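You operate a simulated robot arm through the tools that you are given. There is no shell and no other tool. Be economical: measure what you need, move in short steps, check, and stop when the job is done.

The job below is to be done with a simulated robot arm. You get a single attempt, and the scene is never put back.

Task
Fit the white felt pad into the printer's empty side drawer, then clean the print head.
Fine: the pad sits down in the drawer, drawer shut before you press CLEAN once; the grey pad stays out.
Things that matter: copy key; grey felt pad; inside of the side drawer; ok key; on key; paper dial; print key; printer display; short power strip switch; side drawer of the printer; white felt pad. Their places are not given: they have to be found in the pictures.

It is judged by the outcome, as a careful person would: the job done as asked, and still so three seconds after it is handed in. It fails if anything else is knocked over, pushed out of place, dropped, spilled or broken.

Robot
A 7-joint arm with a two-finger parallel gripper, fixed in place. Base frame: the origin is at the foot of the arm, x ahead of it, y to its left, z up; the work surface is at about z = 950. Lengths are in mm, angles in rad, forces in N, time in s.
With the tool pointing down near the work surface it reaches from about 340 to 760 mm from the base axis. Its first joint turns from -2.007 to 2.007 rad. Payload 3.91 kg.
The TCP is the grasp point between the finger pads, 30 mm short of the fingertips. In the tool frame z runs along the fingers and y along their closing line. The gripper opens to 110 mm. The fingers are 20 mm wide and 10 mm thick; the gripper's body (48 by 112 mm) begins 55 mm behind the TCP.
Orientation is that of the tool frame in the base frame, as [roll, pitch, yaw] about the fixed x, y, z axes, in that order (R = Rz(yaw) Ry(pitch) Rx(roll)). With the fingers straight down and closing along the base's y, the tool's x points along the base's -x, its y along +y and its z along -z.

Tools
- The arm moves only by the tool servo_tool. Its argument "targets" is a list of rows, each a list of 3 entries, a list of its own where there are three numbers: the shift along the base's x, y, z in mm, then the turn, a rotation vector about the base's x, y, z in rad, then the finger opening in mm, from 0 to 110. In form: [[[x, y, z], [rx, ry, rz], gripper], ...]. A call has 1 to 12 rows; each row shifts and turns the commanded pose from where the row before left it. Rows are played at 5 a second. More than 50 mm and 0.15 rad between two rows, or a gripper value outside its range, and nothing of the call is played. A pose out of reach is approached as far as the arm can. The call stops where the force on the tool passes 90 N (or 10 N more than at its start, if that is more) or the arm is blocked; 0.2 s more then pass. Each finger travels about 108 mm/s and halts on what it meets, pressing with about 38 N; the grip force reading is that of the motor and also rises with nothing between the fingers. The clock runs only during rows and for 0.2 s after the last one: add rows that do not move to give the fingers time. The reply holds the time, the measured pose of the TCP, the force on the tool along the base axes, the opening and the grip force, in the units named above and with some noise, with the torque about the TCP (base axes, N m) and any sound that the robot's microphone picked up, and new pictures: "show" is both (left out), scene, wrist or none.
- Cameras (640 x 400 px; columns grow to the right, rows downward): "scene" is fixed at [50.3, -501.4, 1500.2]; the picture's right is [0.42, -0.91, 0.00], its down [-0.49, -0.23, -0.84] and it looks along [0.76, 0.35, -0.54] (base axes); focal length 332 px, centre (320, 200). "wrist" rides on the gripper at [72, 17, -103] in the tool frame; the picture's right is [-0.23, 0.97, 0.00], its down [-0.76, -0.18, -0.62] and it looks along [-0.61, -0.14, 0.78] (tool axes); focal length 222 px, centre (320, 200).
- slide_trunk(by): slides the trunk up (or, below 0, down) by that many mm; the arm rides with it, the base frame stays. It gives what a move gives, with no picture.
- locate(camera, pixels): there is no depth. For up to 12 entries [column, row, z] of the newest picture of that camera ("zoom" is the newest enlarged one), the place [x, y] in the base frame at which the ray of that pixel passes the height z, good to about 2 mm. The clock stands still meanwhile.
- close_up(camera, box): a new picture of the part [left, top, right, bottom] of that camera's present view, enlarged. The clock stands still meanwhile.
- close_job(): hands the job in; it is judged then, once.

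Work in short steps. Measure before you move; look again where a grasp or a placing could have gone wrong, and mend it. You have 80 turns and 200 pictures in all, those below and enlarged ones among them. Open the gripper and draw the arm clear of the work before you hand the job in, unless the task says otherwise; then end with one line.

The tools are called after ">>>" by a JSON object that holds its "api" and its "payload". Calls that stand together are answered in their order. servo_tool: Moves the arm, as the interface text tells. Its arguments: {"type":"object","properties":{"targets":{"type":"array","items":{"type":"array"}},"show":{"type":"string","enum":["both","scene","wrist","none"]}},"required":["targets"]} The other tools are called the same way: slide_trunk (by) slides the trunk up or down; locate (camera, pixels) gives the place at which the rays of pixels pass given heights; close_up (camera, box) takes an enlarged picture of a part of a camera's view; close_job () hands the job in.

At the start:

```text
t: 0.0
eef_pos: [522.1, -150.4, 1285.9]
tcp_rot: [-3.139, 0.0, -3.142]
contact_force: [0.2, 0.1, -0.9]
moment: [0.01, 0.0, -0.02]
width: 110.0
grip_force: 0.1
trunk travel left (down, up): [-850.0, 140.0]
```

scene: 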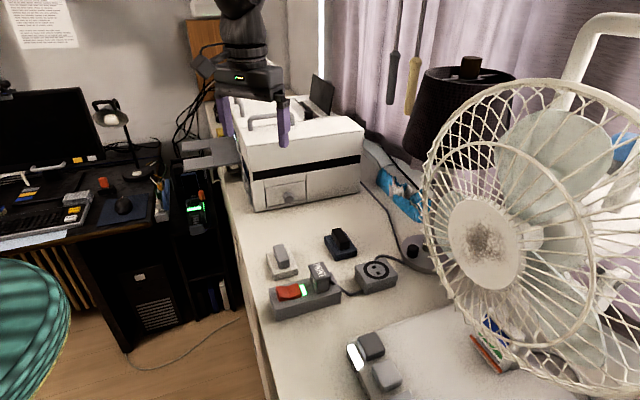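
wrist: 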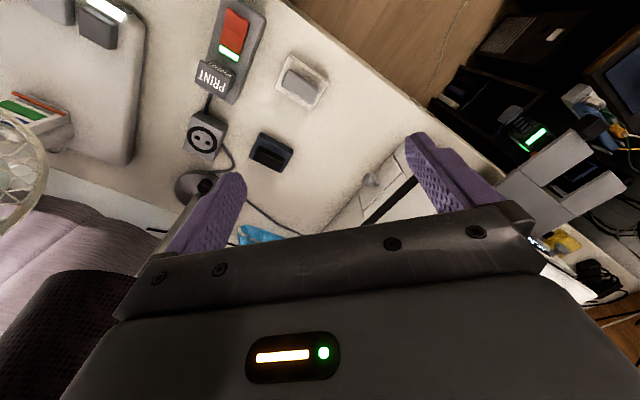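

The scene shows a printer around (300,160) and pad-like objects at (283,262), (340,243) and (375,360). I'll enlarge these areas to identify them.

>>> {"api": "close_up", "payload": {"camera": "scene", "box": [170, 80, 380, 212]}}

>>> {"api": "close_up", "payload": {"camera": "scene", "box": [240, 215, 440, 340]}}

>>> {"api": "close_up", "payload": {"camera": "wrist", "box": [160, 0, 420, 200]}}

```text
3.03 times, centred on (275, 146) of scene
```

zoom: 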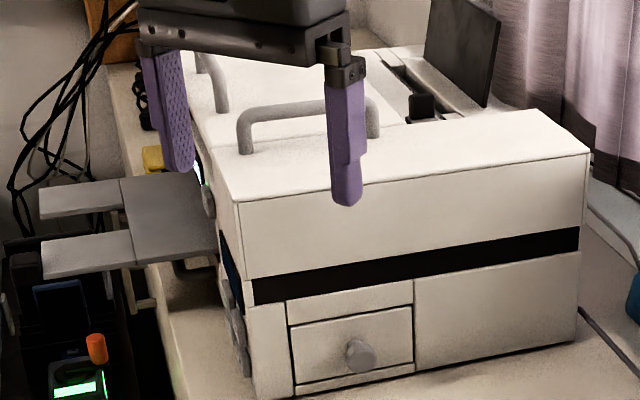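

```text
3.20 times, centred on (340, 278) of scene
```

zoom: 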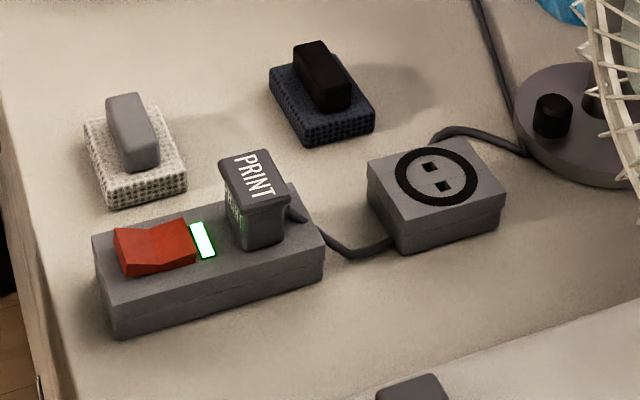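

```text
2.00 times, centred on (290, 100) of wrist
```

zoom: 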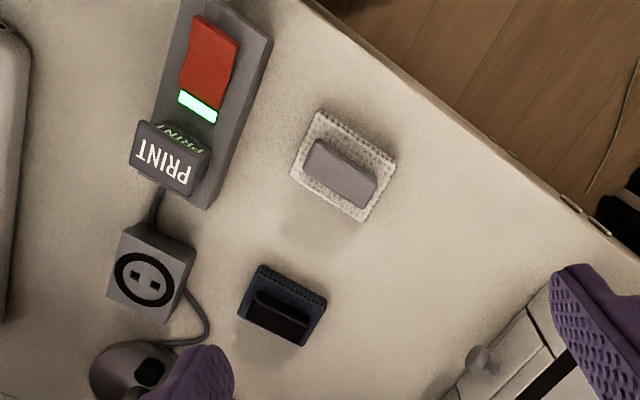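

The white pad with its grey grip is at scene (283,262), and the drawer with its knob is at about (285,192). Next I locate them.

>>> {"api": "locate", "payload": {"camera": "scene", "pixels": [[266, 254, 960], [283, 248, 965], [297, 270, 960], [274, 279, 950], [281, 254, 985], [253, 212, 950], [358, 193, 950], [288, 197, 990], [263, 182, 1000], [306, 173, 1000], [242, 150, 1100], [363, 130, 1100]]}}

>>> {"api": "close_up", "payload": {"camera": "scene", "box": [210, 110, 320, 215]}}

```text
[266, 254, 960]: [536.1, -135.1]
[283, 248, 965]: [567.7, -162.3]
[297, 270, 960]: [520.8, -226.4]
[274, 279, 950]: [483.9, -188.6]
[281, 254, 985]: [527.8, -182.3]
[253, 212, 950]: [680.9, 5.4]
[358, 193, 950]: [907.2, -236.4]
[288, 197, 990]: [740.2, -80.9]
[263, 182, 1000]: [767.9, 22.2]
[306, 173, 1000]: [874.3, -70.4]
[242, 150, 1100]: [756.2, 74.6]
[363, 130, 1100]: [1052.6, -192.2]
```

```text
3.81 times, centred on (265, 162) of scene
```

zoom: 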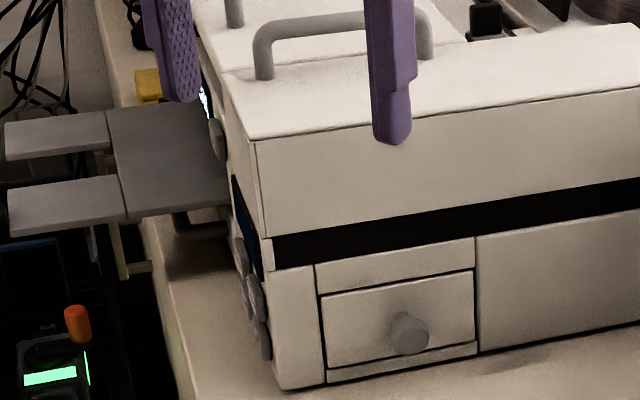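

The printer's drawer face points about (-0.73,-0.68), and the knob is near (740,-81,993). I turn the tool by 0.754 rad so the wrist camera faces the drawer, and move nearer.

>>> {"api": "servo_tool", "payload": {"targets": [[[20, 0, -17], [0, 0, 0.1256], 110], [[20, 0, -17], [0, 0, 0.1256], 110], [[20, 0, -17], [0, 0, 0.1256], 110], [[20, 0, -17], [0, 0, 0.1256], 110], [[20, 0, -17], [0, 0, 0.1256], 110], [[20, 0, -17], [0, 0, 0.1256], 110], [[0, 0, 0], [0, 0, 0], 110]]}}

```text
t: 1.6
eef_pos: [641.7, -149.3, 1186.0]
tcp_rot: [-3.141, -0.001, -2.387]
contact_force: [0.8, -0.4, -0.2]
moment: [0.0, -0.03, -0.01]
width: 109.8
grip_force: 0.0
trunk travel left (down, up): [-850.0, 140.0]
```

scene: 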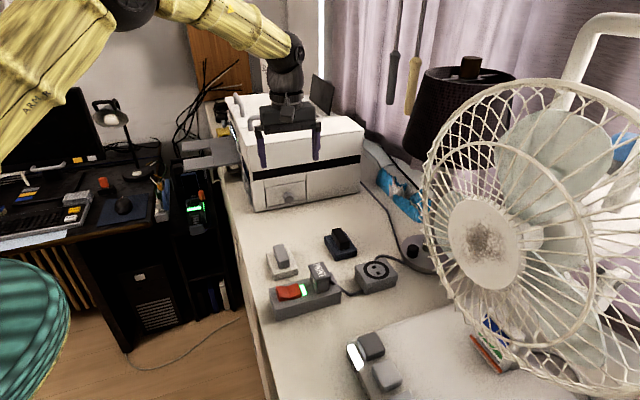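
wrist: 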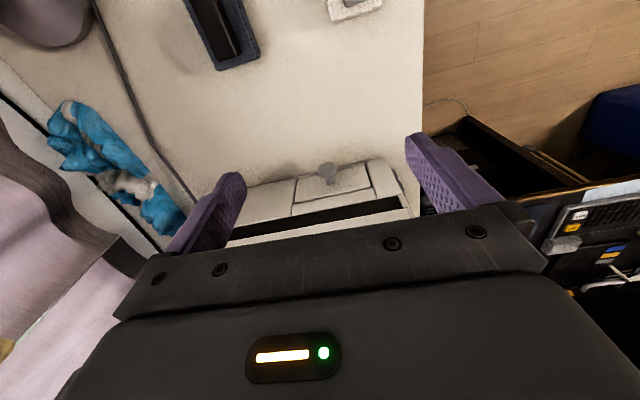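

The wrist view shows the knob at (327,172) on the drawer face. I enlarge it to triangulate.

>>> {"api": "close_up", "payload": {"camera": "wrist", "box": [230, 130, 430, 255]}}

>>> {"api": "close_up", "payload": {"camera": "scene", "box": [230, 120, 340, 220]}}

>>> {"api": "locate", "payload": {"camera": "wrist", "pixels": [[327, 172, 1000], [327, 172, 990], [327, 172, 980], [293, 213, 1045], [374, 192, 1045], [413, 216, 1100]]}}

```text
3.20 times, centred on (330, 192) of wrist
```

zoom: 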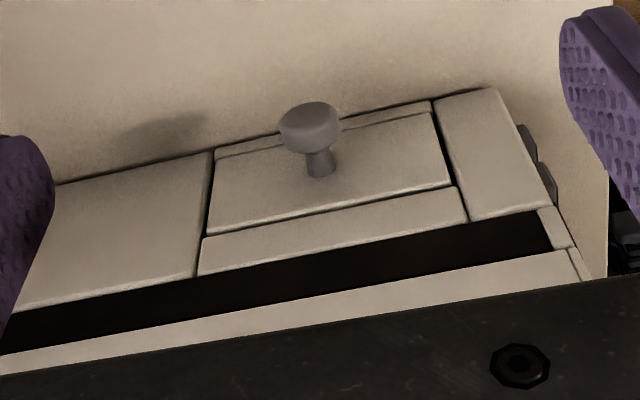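

```text
4.00 times, centred on (285, 170) of scene
```

zoom: 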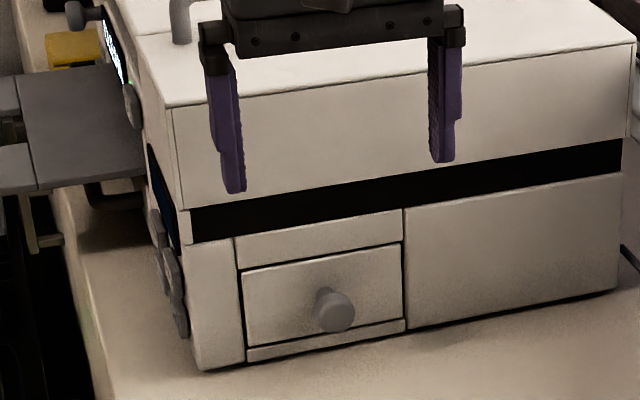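

```text
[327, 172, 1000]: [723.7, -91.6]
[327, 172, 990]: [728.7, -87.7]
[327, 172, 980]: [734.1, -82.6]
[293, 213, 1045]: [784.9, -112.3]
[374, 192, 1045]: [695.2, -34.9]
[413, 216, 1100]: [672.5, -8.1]
```

I check the printer's yaw through the bottom edge, which lies at z=950, in both views.

>>> {"api": "locate", "payload": {"camera": "wrist", "pixels": [[248.75, 187.3, 952], [383.1, 157.6, 952], [294.5, 203.5, 1030], [365, 165.5, 970]]}}

>>> {"api": "locate", "payload": {"camera": "scene", "pixels": [[254.5, 212.2, 952], [361, 191.5, 952], [288.5, 197.75, 1003], [288.5, 197.75, 996]]}}

```text
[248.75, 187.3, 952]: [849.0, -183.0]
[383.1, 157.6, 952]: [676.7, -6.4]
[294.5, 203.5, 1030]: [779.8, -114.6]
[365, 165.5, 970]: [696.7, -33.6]
```

```text
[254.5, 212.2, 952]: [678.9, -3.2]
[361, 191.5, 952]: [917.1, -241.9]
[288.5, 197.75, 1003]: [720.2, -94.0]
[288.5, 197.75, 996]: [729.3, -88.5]
```

Both views agree on a 45° printer yaw and a knob cap at about (724,-92,1000), some 28 mm off the face. I tilt the tool by 0.5 rad, so the body clears the printer, and pre-position 100 mm back along the tool axis.

>>> {"api": "servo_tool", "payload": {"targets": [[[11.5, 5.4, -22.75], [0, 0, 0.03], 80], [[11.5, 5.4, -22.75], [0.0884, -0.0884, 0], 60], [[11.5, 5.4, -22.75], [0.0884, -0.0884, 0], 60], [[11.5, 5.4, -22.75], [0.0884, -0.0884, 0], 60], [[0, 0, 0], [0.0884, -0.0884, 0], 60], [[0, 0, 0], [0, 0, 0], 60]]}}

```text
t: 3.0
eef_pos: [687.4, -129.0, 1094.7]
tcp_rot: [3.141, 0.501, -2.355]
contact_force: [-0.2, 0.4, 0.2]
moment: [0.0, -0.02, 0.03]
width: 60.0
grip_force: 0.1
trunk travel left (down, up): [-850.0, 140.0]
```

scene: 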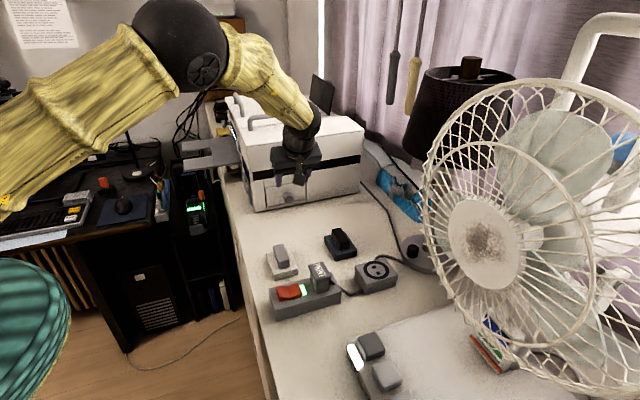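
wrist: 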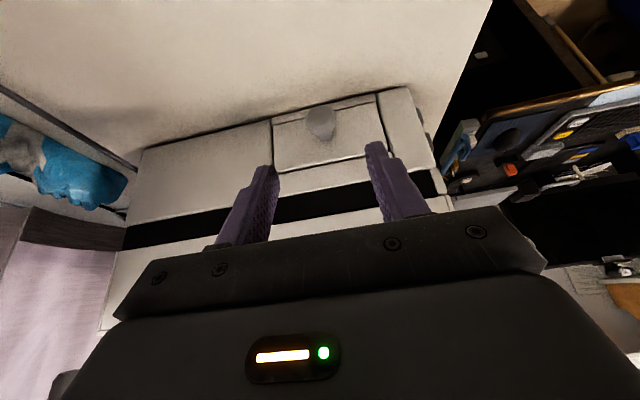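

Aligned: the knob at (321,122) sits between the fingers, so I recheck its place once and then advance 100 mm along the tool axis.

>>> {"api": "locate", "payload": {"camera": "wrist", "pixels": [[321, 121, 1000], [321, 121, 990]]}}

>>> {"api": "servo_tool", "payload": {"targets": [[[8.5, 8.6, -22], [0, 0, 0], 60], [[8.5, 8.6, -22], [0, 0, 0], 60], [[8.6, 8.6, -22], [0, 0, 0], 60], [[0, 0, 0], [0, 0, 0], 60]]}}

```text
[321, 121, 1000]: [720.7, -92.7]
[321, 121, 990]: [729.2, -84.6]
```

```text
t: 4.0
eef_pos: [713.9, -103.9, 1027.5]
tcp_rot: [-3.141, 0.498, -2.356]
contact_force: [-0.4, -0.4, -0.2]
moment: [0.01, 0.0, 0.01]
width: 60.1
grip_force: 0.0
trunk travel left (down, up): [-850.0, 140.0]
```

scene: 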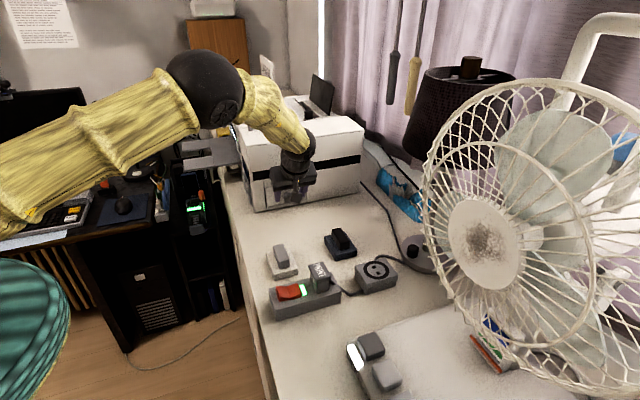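
wrist: 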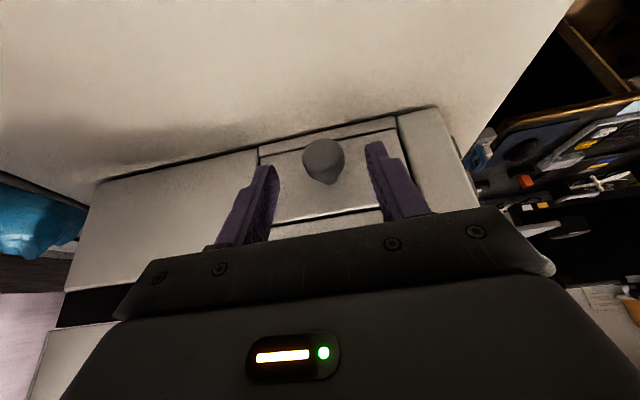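

The knob is centred between the fingers at (323,160), so I do the last 23 mm and close.

>>> {"api": "servo_tool", "payload": {"targets": [[[4, 5.5, -11], [0, 0, 0], 60], [[4, 5.5, -11], [0, 0, 0], 60], [[0, 0, 0], [0, 0, 0], 30], [[0, 0, 0], [0, 0, 0], 10], [[0, 0, 0], [0, 0, 0], 10], [[0, 0, 0], [0, 0, 0], 10]]}}

```text
t: 5.4
eef_pos: [720.9, -91.2, 1004.4]
tcp_rot: [3.14, 0.499, -2.357]
contact_force: [2.9, -1.6, -1.9]
moment: [0.18, -0.27, -0.02]
width: 27.2
grip_force: 45.0
trunk travel left (down, up): [-850.0, 140.0]
```

scene: 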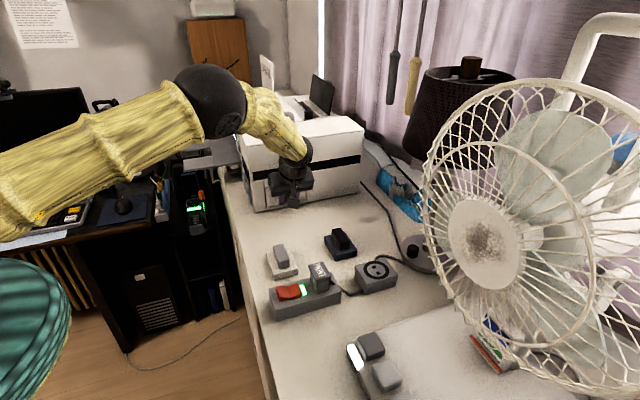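
wrist: 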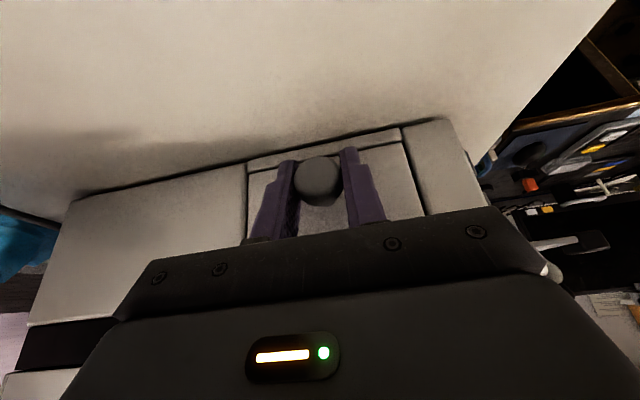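

The knob is held (27 mm). I pull along (-0.707,-0.707), 60 mm first.

>>> {"api": "servo_tool", "payload": {"targets": [[[-5, -5, 0], [0, 0, 0], 10], [[-7.5, -7.5, 0], [0, 0, 0], 10], [[-7.5, -7.5, 0], [0, 0, 0], 10], [[-7.5, -7.5, 0], [0, 0, 0], 10], [[-7.5, -7.5, 0], [0, 0, 0], 10], [[-7.5, -7.5, 0], [0, 0, 0], 10], [[0, 0, 0], [0, 0, 0], 10]]}}

```text
t: 7.0
eef_pos: [678.8, -134.6, 1003.8]
tcp_rot: [3.14, 0.499, -2.358]
contact_force: [3.5, -4.0, -1.1]
moment: [-0.16, 0.1, 0.11]
width: 27.3
grip_force: 44.8
trunk travel left (down, up): [-850.0, 140.0]
```

scene: 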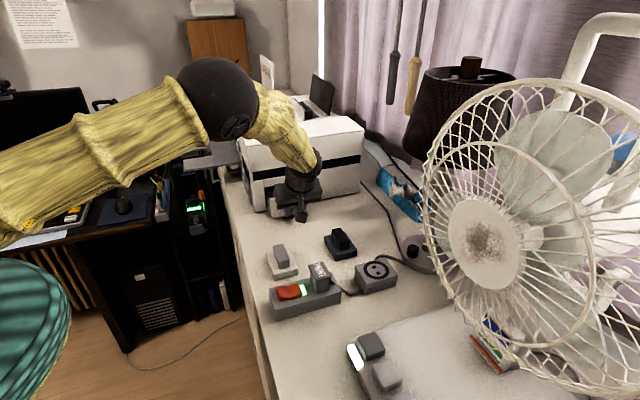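
wrist: 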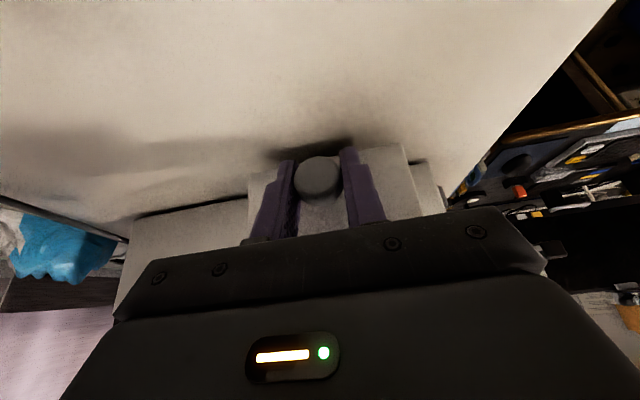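

The drawer moves out (60 mm). I check where the grey pad is relative to the drawer's path and continue a bit.

>>> {"api": "locate", "payload": {"camera": "scene", "pixels": [[324, 237, 962], [340, 229, 962], [356, 247, 962], [335, 259, 950]]}}

>>> {"api": "servo_tool", "payload": {"targets": [[[-6, -6, 0], [0, 0, 0], 10], [[-6, -6, 0], [0, 0, 0], 10], [[-6, -6, 0], [0, 0, 0], 10], [[0, 0, 0], [0, 0, 0], 10]]}}

```text
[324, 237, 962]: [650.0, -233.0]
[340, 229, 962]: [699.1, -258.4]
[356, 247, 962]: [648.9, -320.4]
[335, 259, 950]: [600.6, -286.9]
```

```text
t: 8.0
eef_pos: [661.1, -152.2, 1004.8]
tcp_rot: [3.139, 0.501, -2.358]
contact_force: [-0.3, -2.4, 2.1]
moment: [0.2, -0.11, -0.07]
width: 27.4
grip_force: 44.9
trunk travel left (down, up): [-850.0, 140.0]
```

scene: 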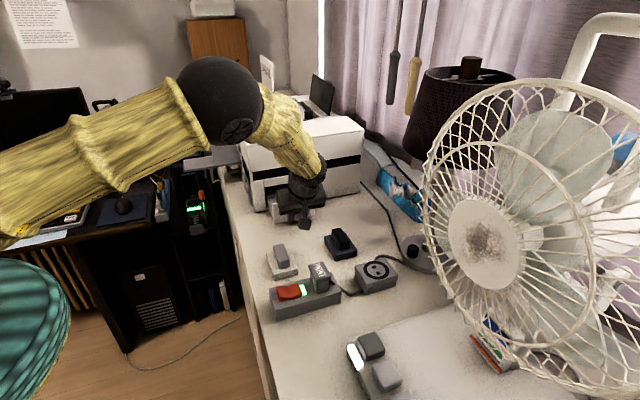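
wrist: 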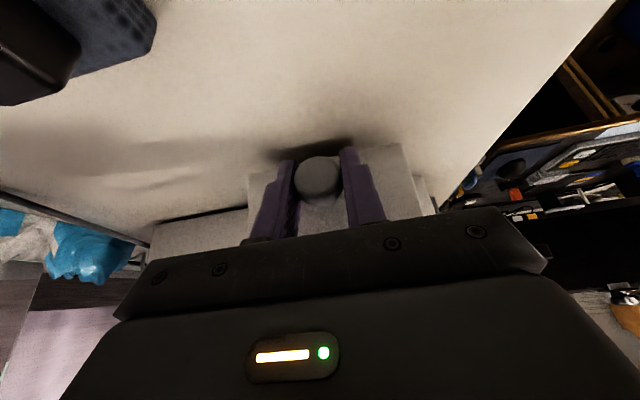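

It opened 85 mm without resistance, and the grey pad is still about 80 mm away from the drawer front. I pull a little more in small steps.

>>> {"api": "servo_tool", "payload": {"targets": [[[-5, -5, 0], [0, 0, 0], 10], [[-5, -5, 0], [0, 0, 0], 10], [[-5, -5, 0], [0, 0, 0], 10], [[0, 0, 0], [0, 0, 0], 10]]}}

```text
t: 9.0
eef_pos: [643.7, -168.6, 1004.9]
tcp_rot: [3.139, 0.499, -2.36]
contact_force: [-0.4, -0.2, -4.5]
moment: [0.46, -0.56, -0.05]
width: 27.2
grip_force: 44.7
trunk travel left (down, up): [-850.0, 140.0]
```

scene: 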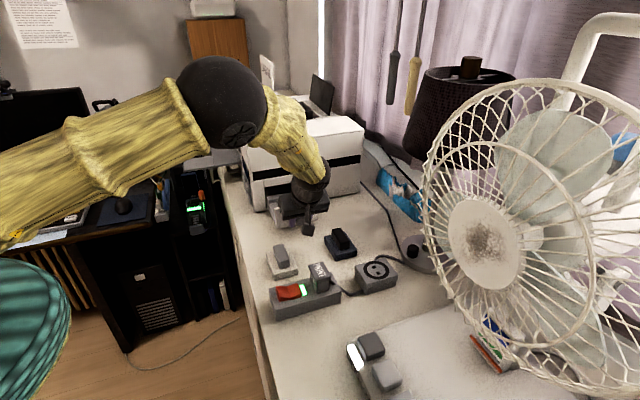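
wrist: 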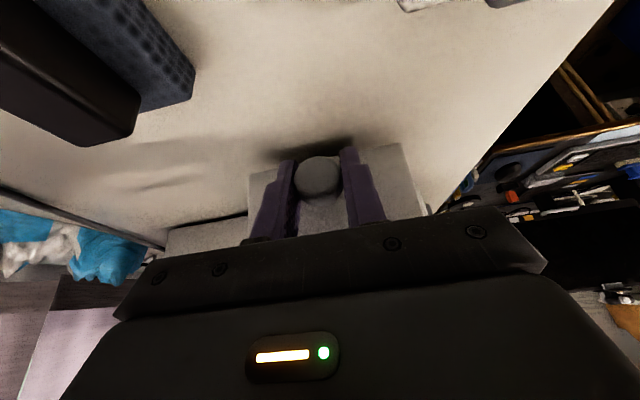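

The drawer is 109 mm out, which should suit the 75 mm pad. I release and back off along the tool axis to look in.

>>> {"api": "servo_tool", "payload": {"targets": [[[0, 0, 0], [0, 0, 0], 60], [[0, 0, 0], [0, 0, 0], 60], [[-10, -10, 27], [0, 0, 0], 60], [[-12, -12, 40], [0, 0, 0], 60], [[-10, -10, 45], [0, 0, 0], 60], [[0, 0, 45], [0, 0, 0], 60], [[0, 0, 40], [0, 0, 0], 60], [[0, 0, 0], [0, 0, 0], 110]]}}

```text
t: 10.8
eef_pos: [613.9, -201.6, 1202.9]
tcp_rot: [3.14, 0.501, -2.358]
contact_force: [-0.2, 0.3, -0.4]
moment: [-0.02, -0.01, -0.01]
width: 110.1
grip_force: 0.1
trunk travel left (down, up): [-850.0, 140.0]
```

scene: 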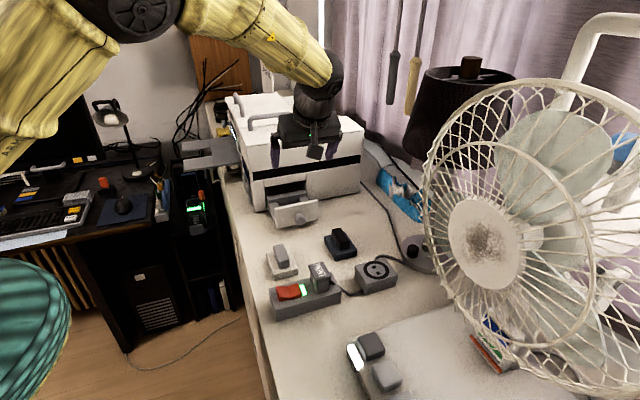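
wrist: 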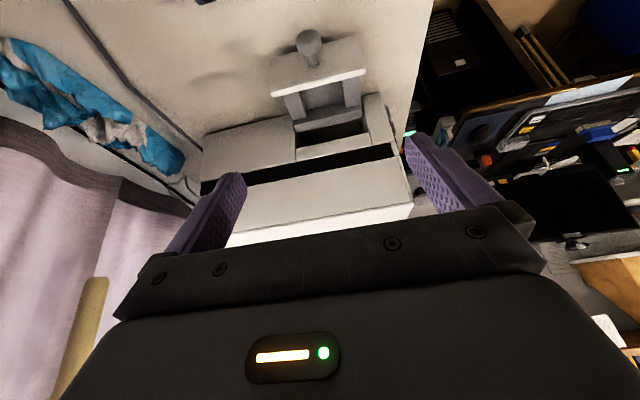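

The drawer stands open in both views. I enlarge to measure its interior.

>>> {"api": "close_up", "payload": {"camera": "scene", "box": [250, 170, 350, 235]}}

>>> {"api": "close_up", "payload": {"camera": "wrist", "box": [250, 20, 410, 170]}}

```text
6.15 times, centred on (300, 202) of scene
```

zoom: 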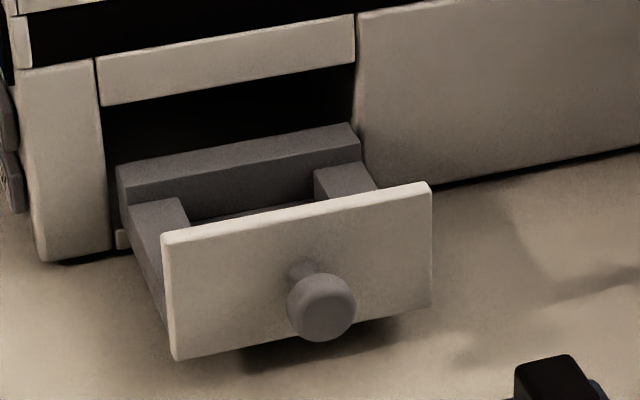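

```text
2.67 times, centred on (330, 95) of wrist
```

zoom: 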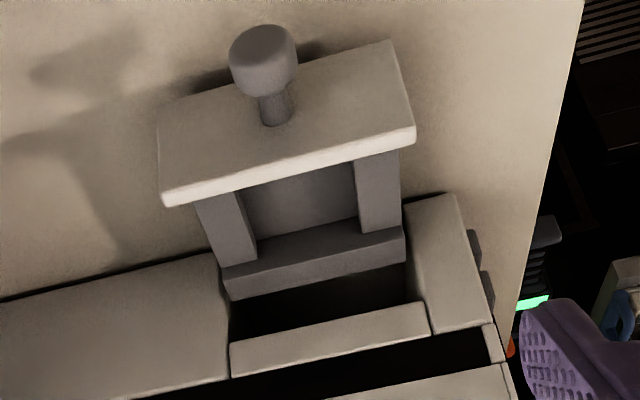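

I take tighter enlargements of the drawer pocket for measuring.

>>> {"api": "close_up", "payload": {"camera": "scene", "box": [263, 184, 327, 224]}}

>>> {"api": "close_up", "payload": {"camera": "wrist", "box": [282, 60, 378, 120]}}

```text
10.00 times, centred on (295, 204) of scene
```

zoom: 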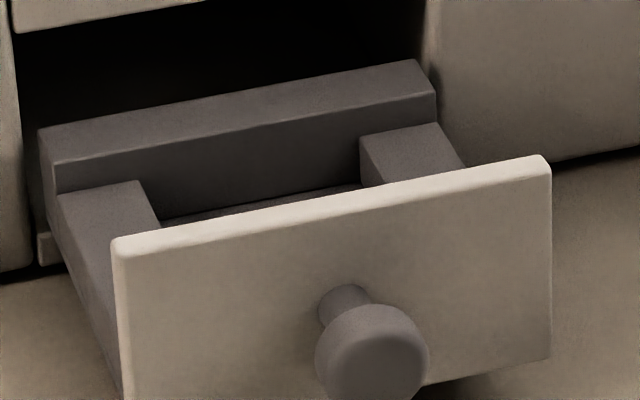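

```text
6.67 times, centred on (330, 90) of wrist
```

zoom: 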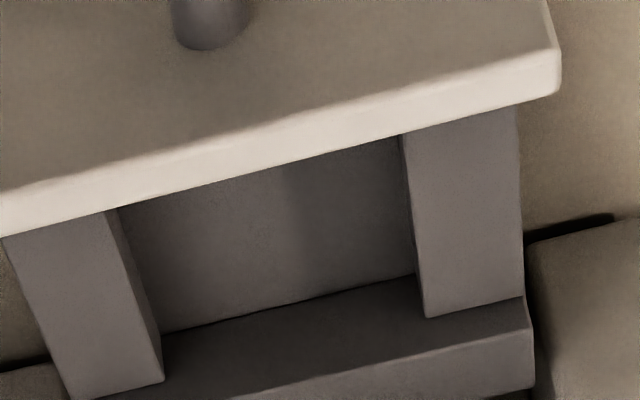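

I locate the rail and floor corners at two heights in both views.

>>> {"api": "locate", "payload": {"camera": "wrist", "pixels": [[306.3, 117, 1010], [306.3, 117, 990], [345.7, 107.7, 1010], [345.7, 107.7, 990], [306, 109.8, 980], [344.2, 101.2, 980], [297.8, 91.8, 1000], [342, 80.3, 1000], [282, 95, 1040], [365, 70, 1040]]}}

>>> {"api": "locate", "payload": {"camera": "scene", "pixels": [[299.2, 197.8, 1010], [299.2, 197.8, 990], [277, 202.2, 1010], [277, 202.2, 990], [279, 205.8, 980], [299, 202.5, 980], [274.5, 208, 1040], [317.5, 199.8, 1040]]}}

```text
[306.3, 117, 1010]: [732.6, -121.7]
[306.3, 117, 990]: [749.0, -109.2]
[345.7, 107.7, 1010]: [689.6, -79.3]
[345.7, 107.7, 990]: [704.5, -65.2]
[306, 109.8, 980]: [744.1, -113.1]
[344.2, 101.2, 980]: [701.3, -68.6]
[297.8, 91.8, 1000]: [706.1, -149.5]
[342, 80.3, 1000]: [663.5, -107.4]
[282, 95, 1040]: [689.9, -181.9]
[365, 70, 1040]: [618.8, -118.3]
```

```text
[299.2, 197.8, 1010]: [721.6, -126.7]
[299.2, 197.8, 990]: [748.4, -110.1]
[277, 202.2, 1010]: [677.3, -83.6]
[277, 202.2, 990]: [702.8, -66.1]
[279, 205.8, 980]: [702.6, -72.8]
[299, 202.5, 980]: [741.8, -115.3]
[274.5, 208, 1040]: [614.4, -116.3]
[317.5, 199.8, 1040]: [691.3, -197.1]
```

The pocket is about 63 wide (across) by about 79 deep, with its centre at about (699,-115), its floor at z≈974, its rails at about 989, and its panel top at about 1025. Now I untilt and go over the white pad to measure it.

>>> {"api": "servo_tool", "payload": {"targets": [[[-20, 6, -5], [-0.0884, 0.0884, 0], 110], [[-20, 6, -5], [-0.0884, 0.0884, 0], 110], [[-20, 6, -5], [-0.0884, 0.0884, 0], 110], [[-27, 6, -8], [-0.0884, 0.0884, 0], 110], [[0, 0, -10], [0, 0, 0], 110], [[0, 0, 0], [0, 0, 0], 110]]}}

```text
t: 12.2
eef_pos: [526.1, -175.5, 1168.8]
tcp_rot: [-3.141, 0.001, -2.358]
contact_force: [-0.2, 0.4, 0.3]
moment: [0.0, 0.02, -0.03]
width: 110.1
grip_force: 0.0
trunk travel left (down, up): [-850.0, 140.0]
```

scene: 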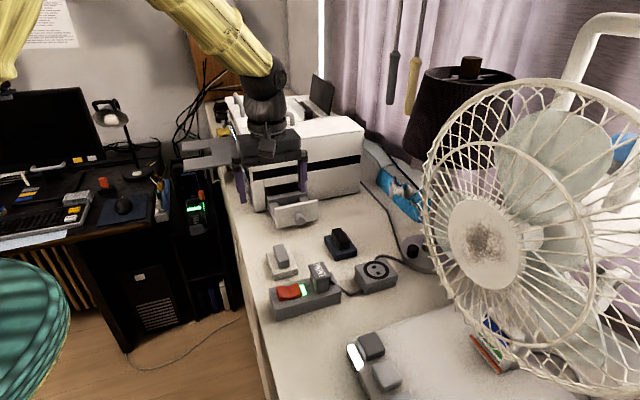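
wrist: 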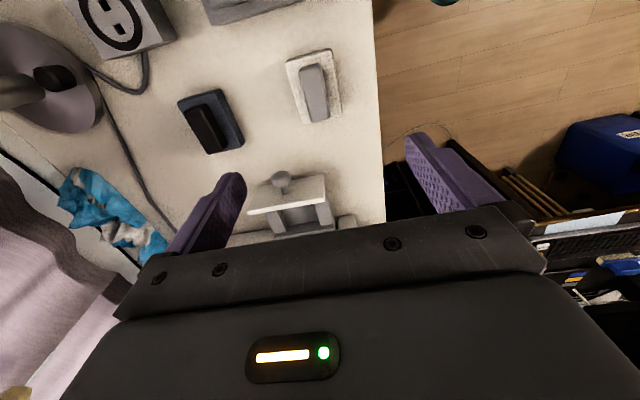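

The white pad is in the wrist view at (313,86). I enlarge it there and in the scene view.

>>> {"api": "close_up", "payload": {"camera": "wrist", "box": [265, 36, 361, 136]}}

>>> {"api": "close_up", "payload": {"camera": "scene", "box": [251, 237, 315, 285]}}

```text
4.00 times, centred on (313, 86) of wrist
```

zoom: 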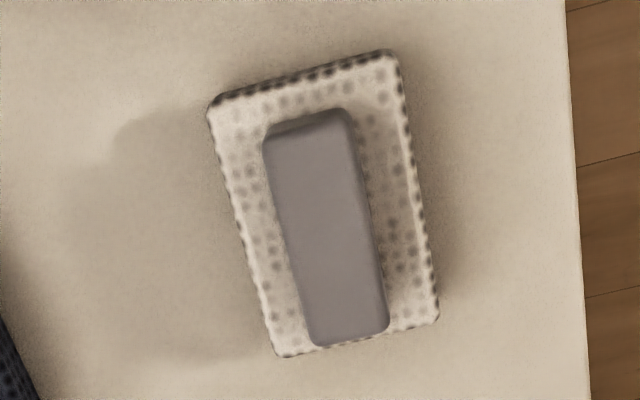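

```text
8.33 times, centred on (283, 261) of scene
```

zoom: 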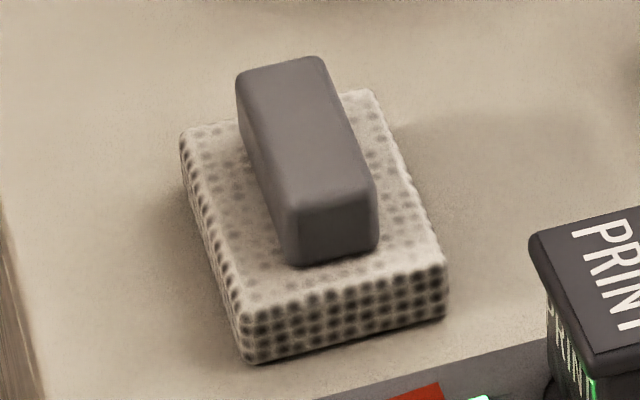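

I locate the pad corners (top at about z 967) and the grip top corners (about 990) in both views.

>>> {"api": "locate", "payload": {"camera": "wrist", "pixels": [[286, 61.75, 967], [331, 50.5, 967], [342.5, 115.5, 967], [303.5, 124.75, 967], [299.25, 69.75, 990], [320, 64, 990], [330, 117.25, 990], [311, 122.25, 990], [313, 94, 1000], [313, 94, 980]]}}

>>> {"api": "locate", "payload": {"camera": "scene", "pixels": [[266.8, 253.2, 967], [273.4, 274.2, 967], [298, 268.4, 967], [289.6, 248.4, 967], [273.2, 246, 990], [283.2, 244.2, 990], [289.6, 259.8, 990], [279.4, 261.6, 990]]}}

```text
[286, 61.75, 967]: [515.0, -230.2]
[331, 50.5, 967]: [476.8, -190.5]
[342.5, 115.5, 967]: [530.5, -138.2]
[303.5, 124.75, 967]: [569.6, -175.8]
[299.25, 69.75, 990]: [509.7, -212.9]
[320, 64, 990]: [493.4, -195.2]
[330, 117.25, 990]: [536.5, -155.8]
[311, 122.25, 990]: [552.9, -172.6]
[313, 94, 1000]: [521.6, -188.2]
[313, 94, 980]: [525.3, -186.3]
```

```text
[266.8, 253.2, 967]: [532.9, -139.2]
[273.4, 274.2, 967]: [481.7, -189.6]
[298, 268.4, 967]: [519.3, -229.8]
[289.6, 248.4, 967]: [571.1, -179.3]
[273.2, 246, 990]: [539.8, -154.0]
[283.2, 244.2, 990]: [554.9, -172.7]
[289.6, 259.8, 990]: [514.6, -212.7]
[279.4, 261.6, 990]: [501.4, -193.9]
```

Both views agree: the pad centre is (524.5,-184.5), 77×55, at 45°, with its top at about 968; the grip is 24 wide with its top at about 993. I descend to TCP z≈1001 with the fingers at 60.

>>> {"api": "servo_tool", "payload": {"targets": [[[-2, -9, -20], [0, 0, 0], 60], [[0, 0, -40], [0, 0, 0], 60], [[0, 0, -40], [0, 0, 0], 60], [[0, 0, -30], [0, 0, 0], 60], [[0, 0, 0], [0, 0, 0], 60]]}}

```text
t: 13.4
eef_pos: [528.4, -184.5, 1038.1]
tcp_rot: [-3.141, -0.001, -2.358]
contact_force: [0.2, -0.1, 0.6]
moment: [0.04, -0.04, 0.02]
width: 60.1
grip_force: 0.1
trunk travel left (down, up): [-850.0, 140.0]
```

scene: 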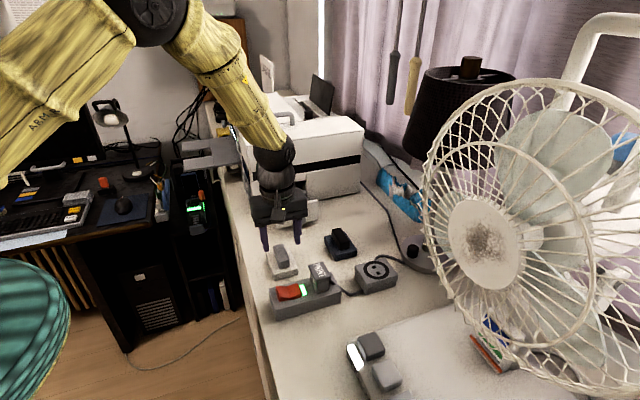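
wrist: 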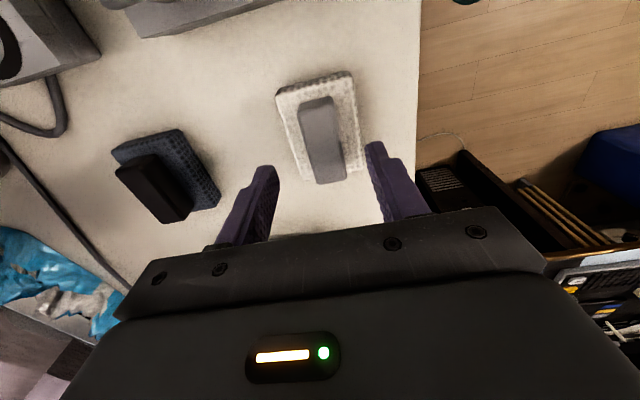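

Well aligned, with the grip between the fingers; I correct x by -4, go down the last 37 mm and close.

>>> {"api": "servo_tool", "payload": {"targets": [[[-4, 0, -19], [0, 0, 0], 60], [[0, 0, -18], [0, 0, 0], 60], [[0, 0, 0], [0, 0, 0], 40], [[0, 0, 0], [0, 0, 0], 10], [[0, 0, 0], [0, 0, 0], 10], [[0, 0, 0], [0, 0, 0], 10]]}}

```text
t: 14.8
eef_pos: [524.6, -184.5, 1003.2]
tcp_rot: [-3.14, 0.001, -2.358]
contact_force: [1.5, -0.5, 10.7]
moment: [0.07, -0.15, -0.04]
width: 25.0
grip_force: 38.3
trunk travel left (down, up): [-850.0, 140.0]
```

scene: 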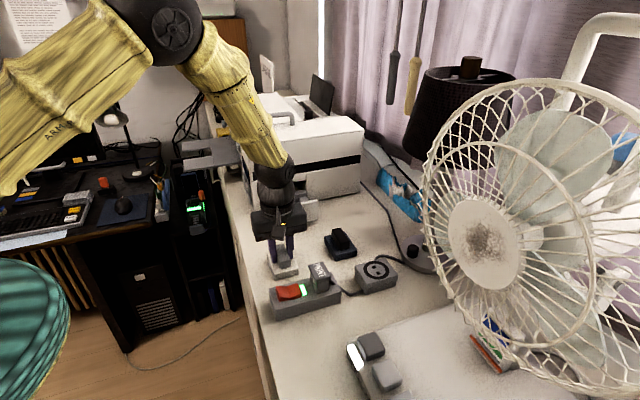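
wrist: 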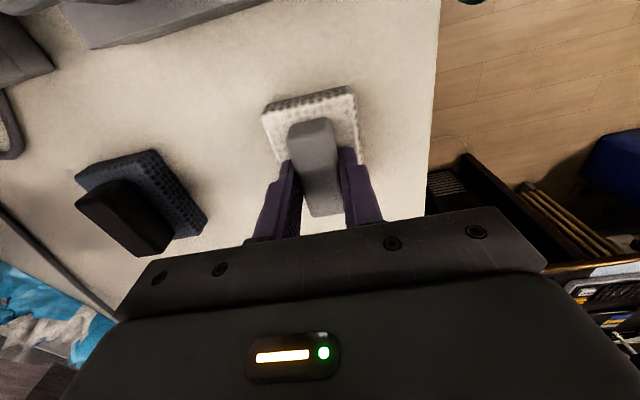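

The grip is held (25 mm). I lift 100 mm and carry it over the pocket centre at about (699,-115).

>>> {"api": "servo_tool", "payload": {"targets": [[[0, 0, 20], [0, 0, 0], 10], [[0, 0, 40], [0, 0, 0], 10], [[0, 0, 42], [0, 0, 0], 10], [[34.8, 13.8, 0], [0, 0, 0], 10], [[34.8, 13.8, 0], [0, 0, 0], 10], [[34.8, 13.8, 0], [0, 0, 0], 10], [[34.8, 13.8, 0], [0, 0, 0], 10], [[35, 13.9, 0], [0, 0, 0], 10], [[0, 0, 0], [0, 0, 0], 10]]}}

```text
t: 16.8
eef_pos: [695.4, -116.4, 1105.0]
tcp_rot: [-3.141, 0.0, -2.358]
contact_force: [-0.5, 0.4, -1.3]
moment: [0.02, -0.01, 0.0]
width: 24.8
grip_force: 37.9
trunk travel left (down, up): [-850.0, 140.0]
```

scene: 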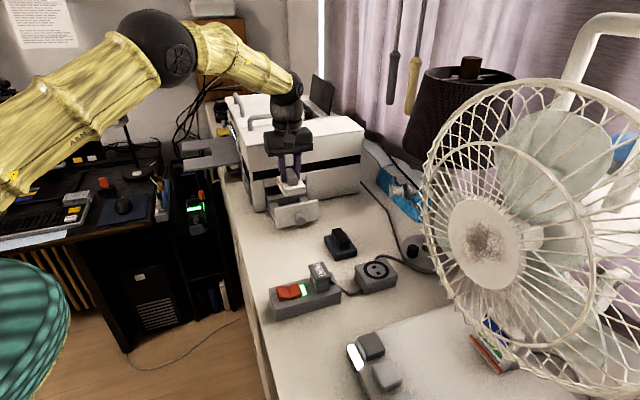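
wrist: 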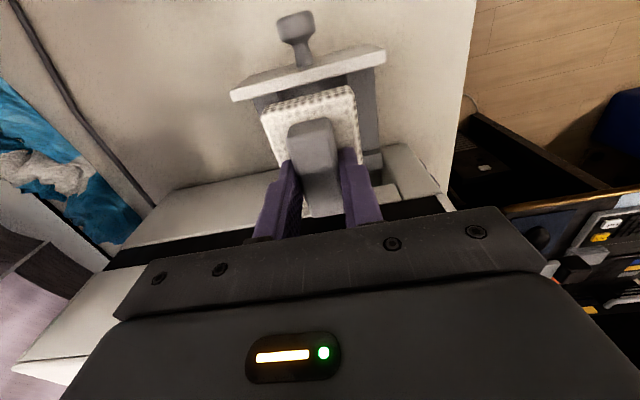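

The pad hangs above the drawer. I enlarge to check the panel's inner edge and the alignment before lowering.

>>> {"api": "close_up", "payload": {"camera": "wrist", "box": [220, 30, 420, 230]}}

>>> {"api": "close_up", "payload": {"camera": "scene", "box": [255, 150, 335, 235]}}

```text
2.00 times, centred on (320, 130) of wrist
```

zoom: 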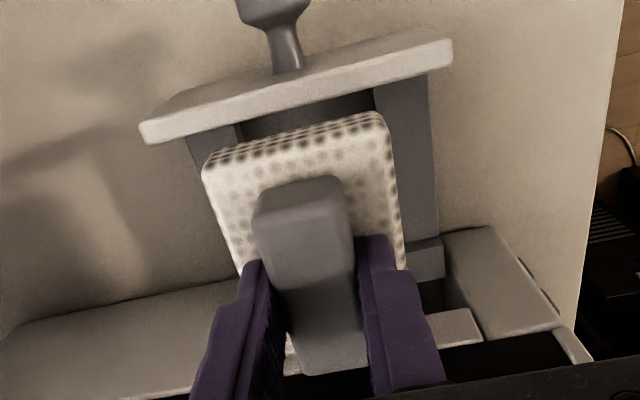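

```text
4.71 times, centred on (295, 192) of scene
```

zoom: 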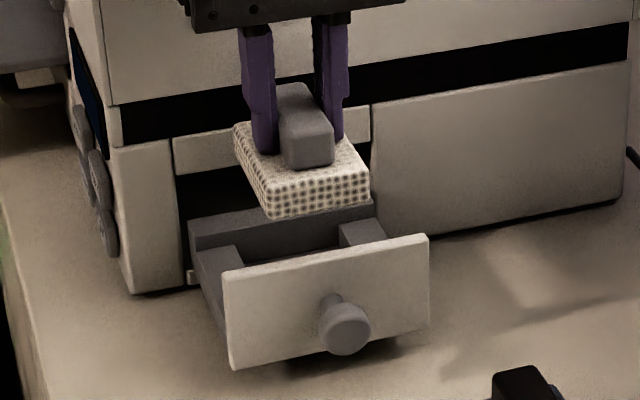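

I locate the panel's inner top edge and the pad's lower front edge.

>>> {"api": "locate", "payload": {"camera": "wrist", "pixels": [[236, 101.5, 1025], [385, 64, 1025], [236, 101.5, 1032], [385, 64, 1032], [266, 105, 1053], [349, 86, 1053], [374, 156, 1000], [374, 156, 990]]}}

>>> {"api": "locate", "payload": {"camera": "scene", "pixels": [[274.4, 207, 1025], [317.9, 199, 1025], [274.4, 207, 1032], [317.9, 199, 1032]]}}

```text
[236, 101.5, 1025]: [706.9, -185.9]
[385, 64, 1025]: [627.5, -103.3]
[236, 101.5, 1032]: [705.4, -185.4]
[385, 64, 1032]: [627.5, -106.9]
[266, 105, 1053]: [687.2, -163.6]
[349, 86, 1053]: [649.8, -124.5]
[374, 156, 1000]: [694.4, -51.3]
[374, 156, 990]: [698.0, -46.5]
```

```text
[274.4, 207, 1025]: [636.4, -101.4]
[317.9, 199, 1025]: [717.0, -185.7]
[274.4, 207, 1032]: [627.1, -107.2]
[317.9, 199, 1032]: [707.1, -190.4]
```

The pad spans n≈-371..-448 in a pocket of about -369..-452, so it fits with a shift of about 2 mm in x. I lower it in short steps.

>>> {"api": "servo_tool", "payload": {"targets": [[[2, 0, -15], [0, 0, 0], 10], [[0, 0, -20], [0, 0, 0], 10], [[0, 0, -15], [0, 0, 0], 10], [[0, 0, -10], [0, 0, 0], 10], [[0, 0, 0], [0, 0, 0], 10]]}}

```text
t: 18.0
eef_pos: [694.8, -114.6, 1044.2]
tcp_rot: [3.141, -0.001, -2.358]
contact_force: [0.2, -0.5, -1.0]
moment: [-0.03, -0.01, -0.03]
width: 25.1
grip_force: 38.2
trunk travel left (down, up): [-850.0, 140.0]
```

scene: 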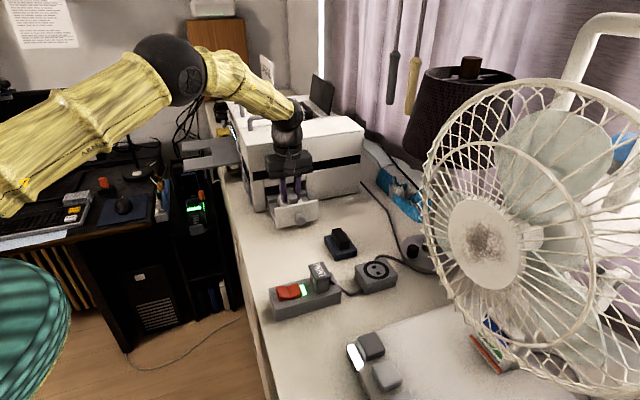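
wrist: 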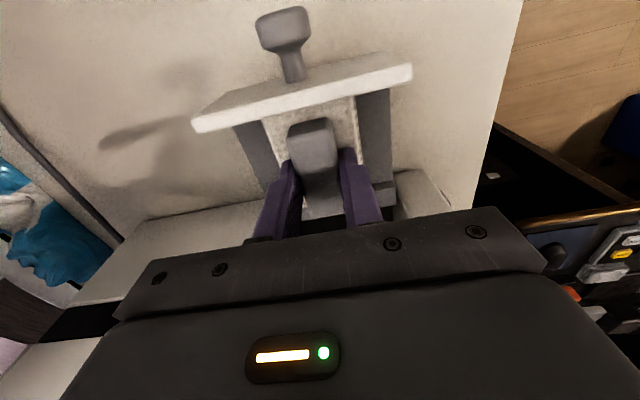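

The pad bottom is near rail height with no contact yet. I enlarge to check the side gaps to the rails.

>>> {"api": "close_up", "payload": {"camera": "wrist", "box": [220, 60, 420, 230]}}

>>> {"api": "close_up", "payload": {"camera": "scene", "box": [260, 170, 330, 235]}}

```text
2.35 times, centred on (320, 145) of wrist
```

zoom: 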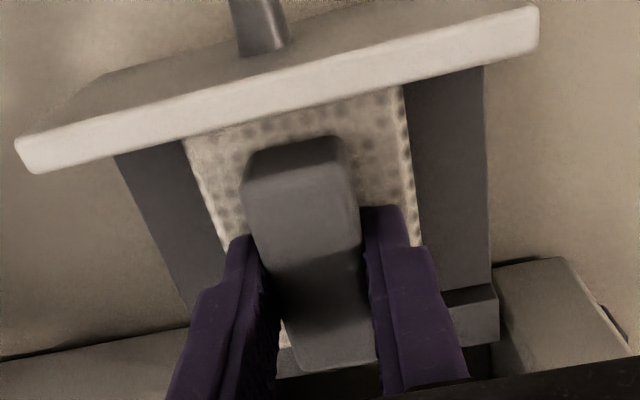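

```text
6.15 times, centred on (295, 202) of scene
```

zoom: 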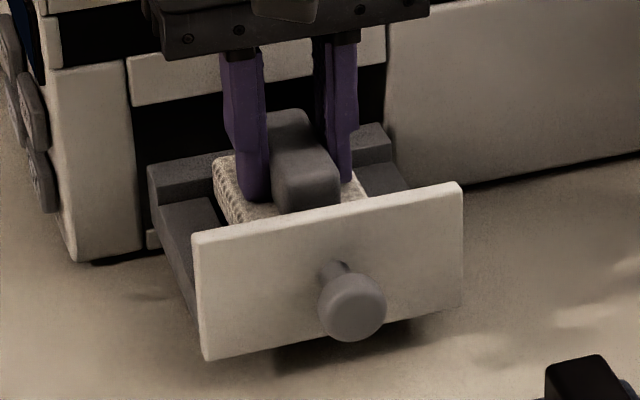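

Aligned, with the pad between the rails. I shift about 2 mm along +d and keep lowering until contact.

>>> {"api": "servo_tool", "payload": {"targets": [[[1.5, -1.5, 0], [0, 0, 0], 10], [[0, 0, -6], [0, 0, 0], 10], [[0, 0, -5], [0, 0, 0], 10], [[0, 0, -4], [0, 0, 0], 10], [[0, 0, 0], [0, 0, 0], 10]], "show": "wrist"}}

```text
t: 19.2
eef_pos: [697.4, -118.0, 1028.9]
tcp_rot: [3.141, 0.0, -2.358]
contact_force: [0.3, -0.1, -1.4]
moment: [-0.01, -0.04, -0.01]
width: 25.0
grip_force: 38.4
trunk travel left (down, up): [-850.0, 140.0]
```

wrist: 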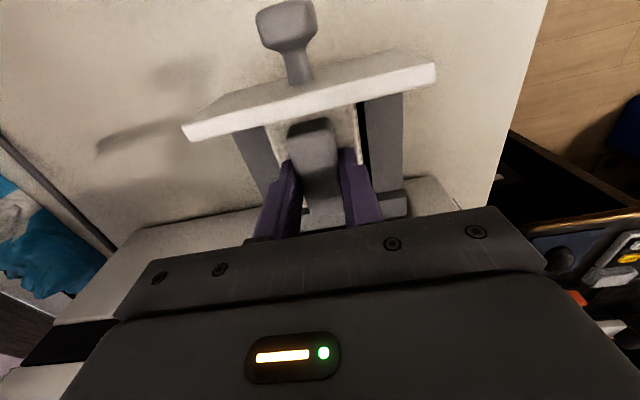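

No contact yet at TCP z 1029 (floor contact is expected at about 1027), so I lower in 2 mm steps.

>>> {"api": "servo_tool", "payload": {"targets": [[[0, 0, -2], [0, 0, 0], 10], [[0, 0, -2], [0, 0, 0], 10], [[0, 0, 0], [0, 0, 0], 10]], "show": "none"}}

```text
t: 20.0
eef_pos: [697.0, -117.0, 1027.0]
tcp_rot: [-3.139, 0.001, -2.356]
contact_force: [1.4, -1.9, 6.7]
moment: [0.01, 0.03, 0.01]
width: 25.1
grip_force: 37.6
trunk travel left (down, up): [-850.0, 140.0]
```

Contact at 1027, as expected for the floor. I release and rise to look.

>>> {"api": "servo_tool", "payload": {"targets": [[[0, 0, 0], [0, 0, 0], 45], [[0, 0, 0], [0, 0, 0], 50], [[0, 0, 30], [0, 0, 0], 50], [[0, 0, 40], [0, 0, 0], 50], [[-20, -20, 35], [0, 0, 0], 50], [[-20, -20, 35], [0, 0, 0], 60], [[0, 0, 0], [0, 0, 0], 60]]}}

>>> {"api": "close_up", "payload": {"camera": "scene", "box": [260, 170, 330, 235]}}

```text
t: 21.6
eef_pos: [657.2, -158.9, 1163.5]
tcp_rot: [3.141, 0.001, -2.356]
contact_force: [0.6, 0.8, -0.5]
moment: [0.02, 0.0, -0.03]
width: 60.1
grip_force: 0.1
trunk travel left (down, up): [-850.0, 140.0]
```

scene: 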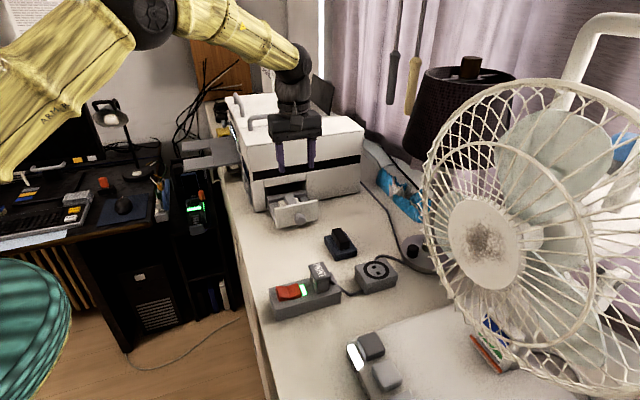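
wrist: 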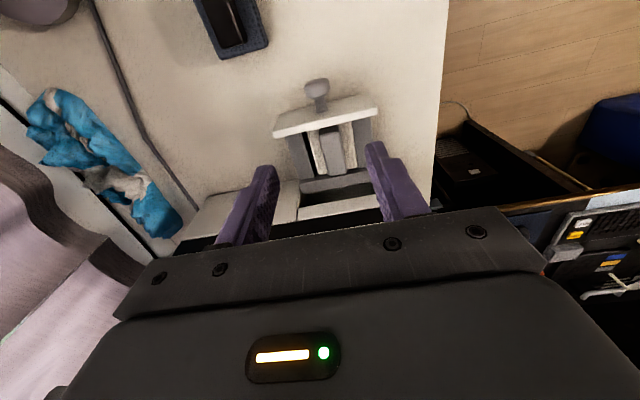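

```text
6.15 times, centred on (295, 202) of scene
```

zoom: 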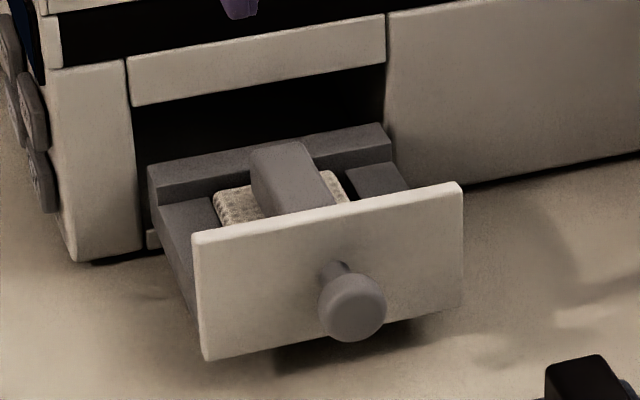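

The pad is seated in the pocket with its grip below the opening. I now close the fingers, come down in front of the knob at (626,-188) and push the drawer shut.

>>> {"api": "servo_tool", "payload": {"targets": [[[-15.5, -15, 0], [0, 0, 0], 30], [[-16, -15, -10], [0, 0, 0], 0], [[0, 0, -40], [0, 0, 0], 0], [[0, 0, -40], [0, 0, 0], 0], [[0, 0, -35], [0, 0, 0], 0], [[0, 0, -28], [0, 0, 0], 0], [[0, 0, 0], [0, 0, 0], 0]]}}

```text
t: 23.2
eef_pos: [626.9, -186.2, 1008.5]
tcp_rot: [-3.141, -0.001, -2.359]
contact_force: [-0.8, 0.8, -0.2]
moment: [-0.01, -0.01, 0.02]
width: 0.1
grip_force: 37.8
trunk travel left (down, up): [-850.0, 140.0]
```

scene: 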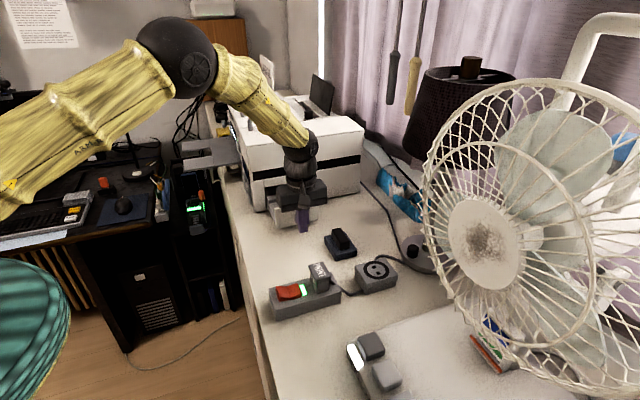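
wrist: 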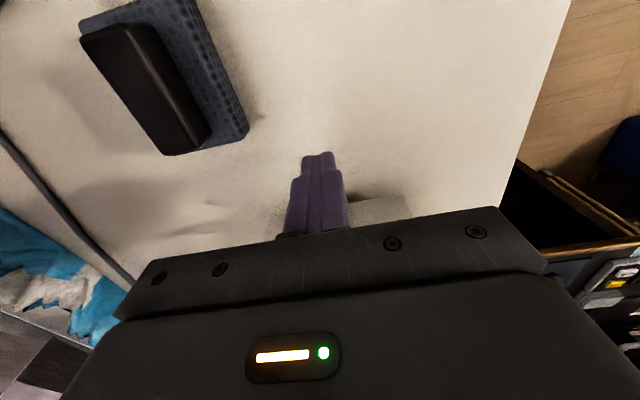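

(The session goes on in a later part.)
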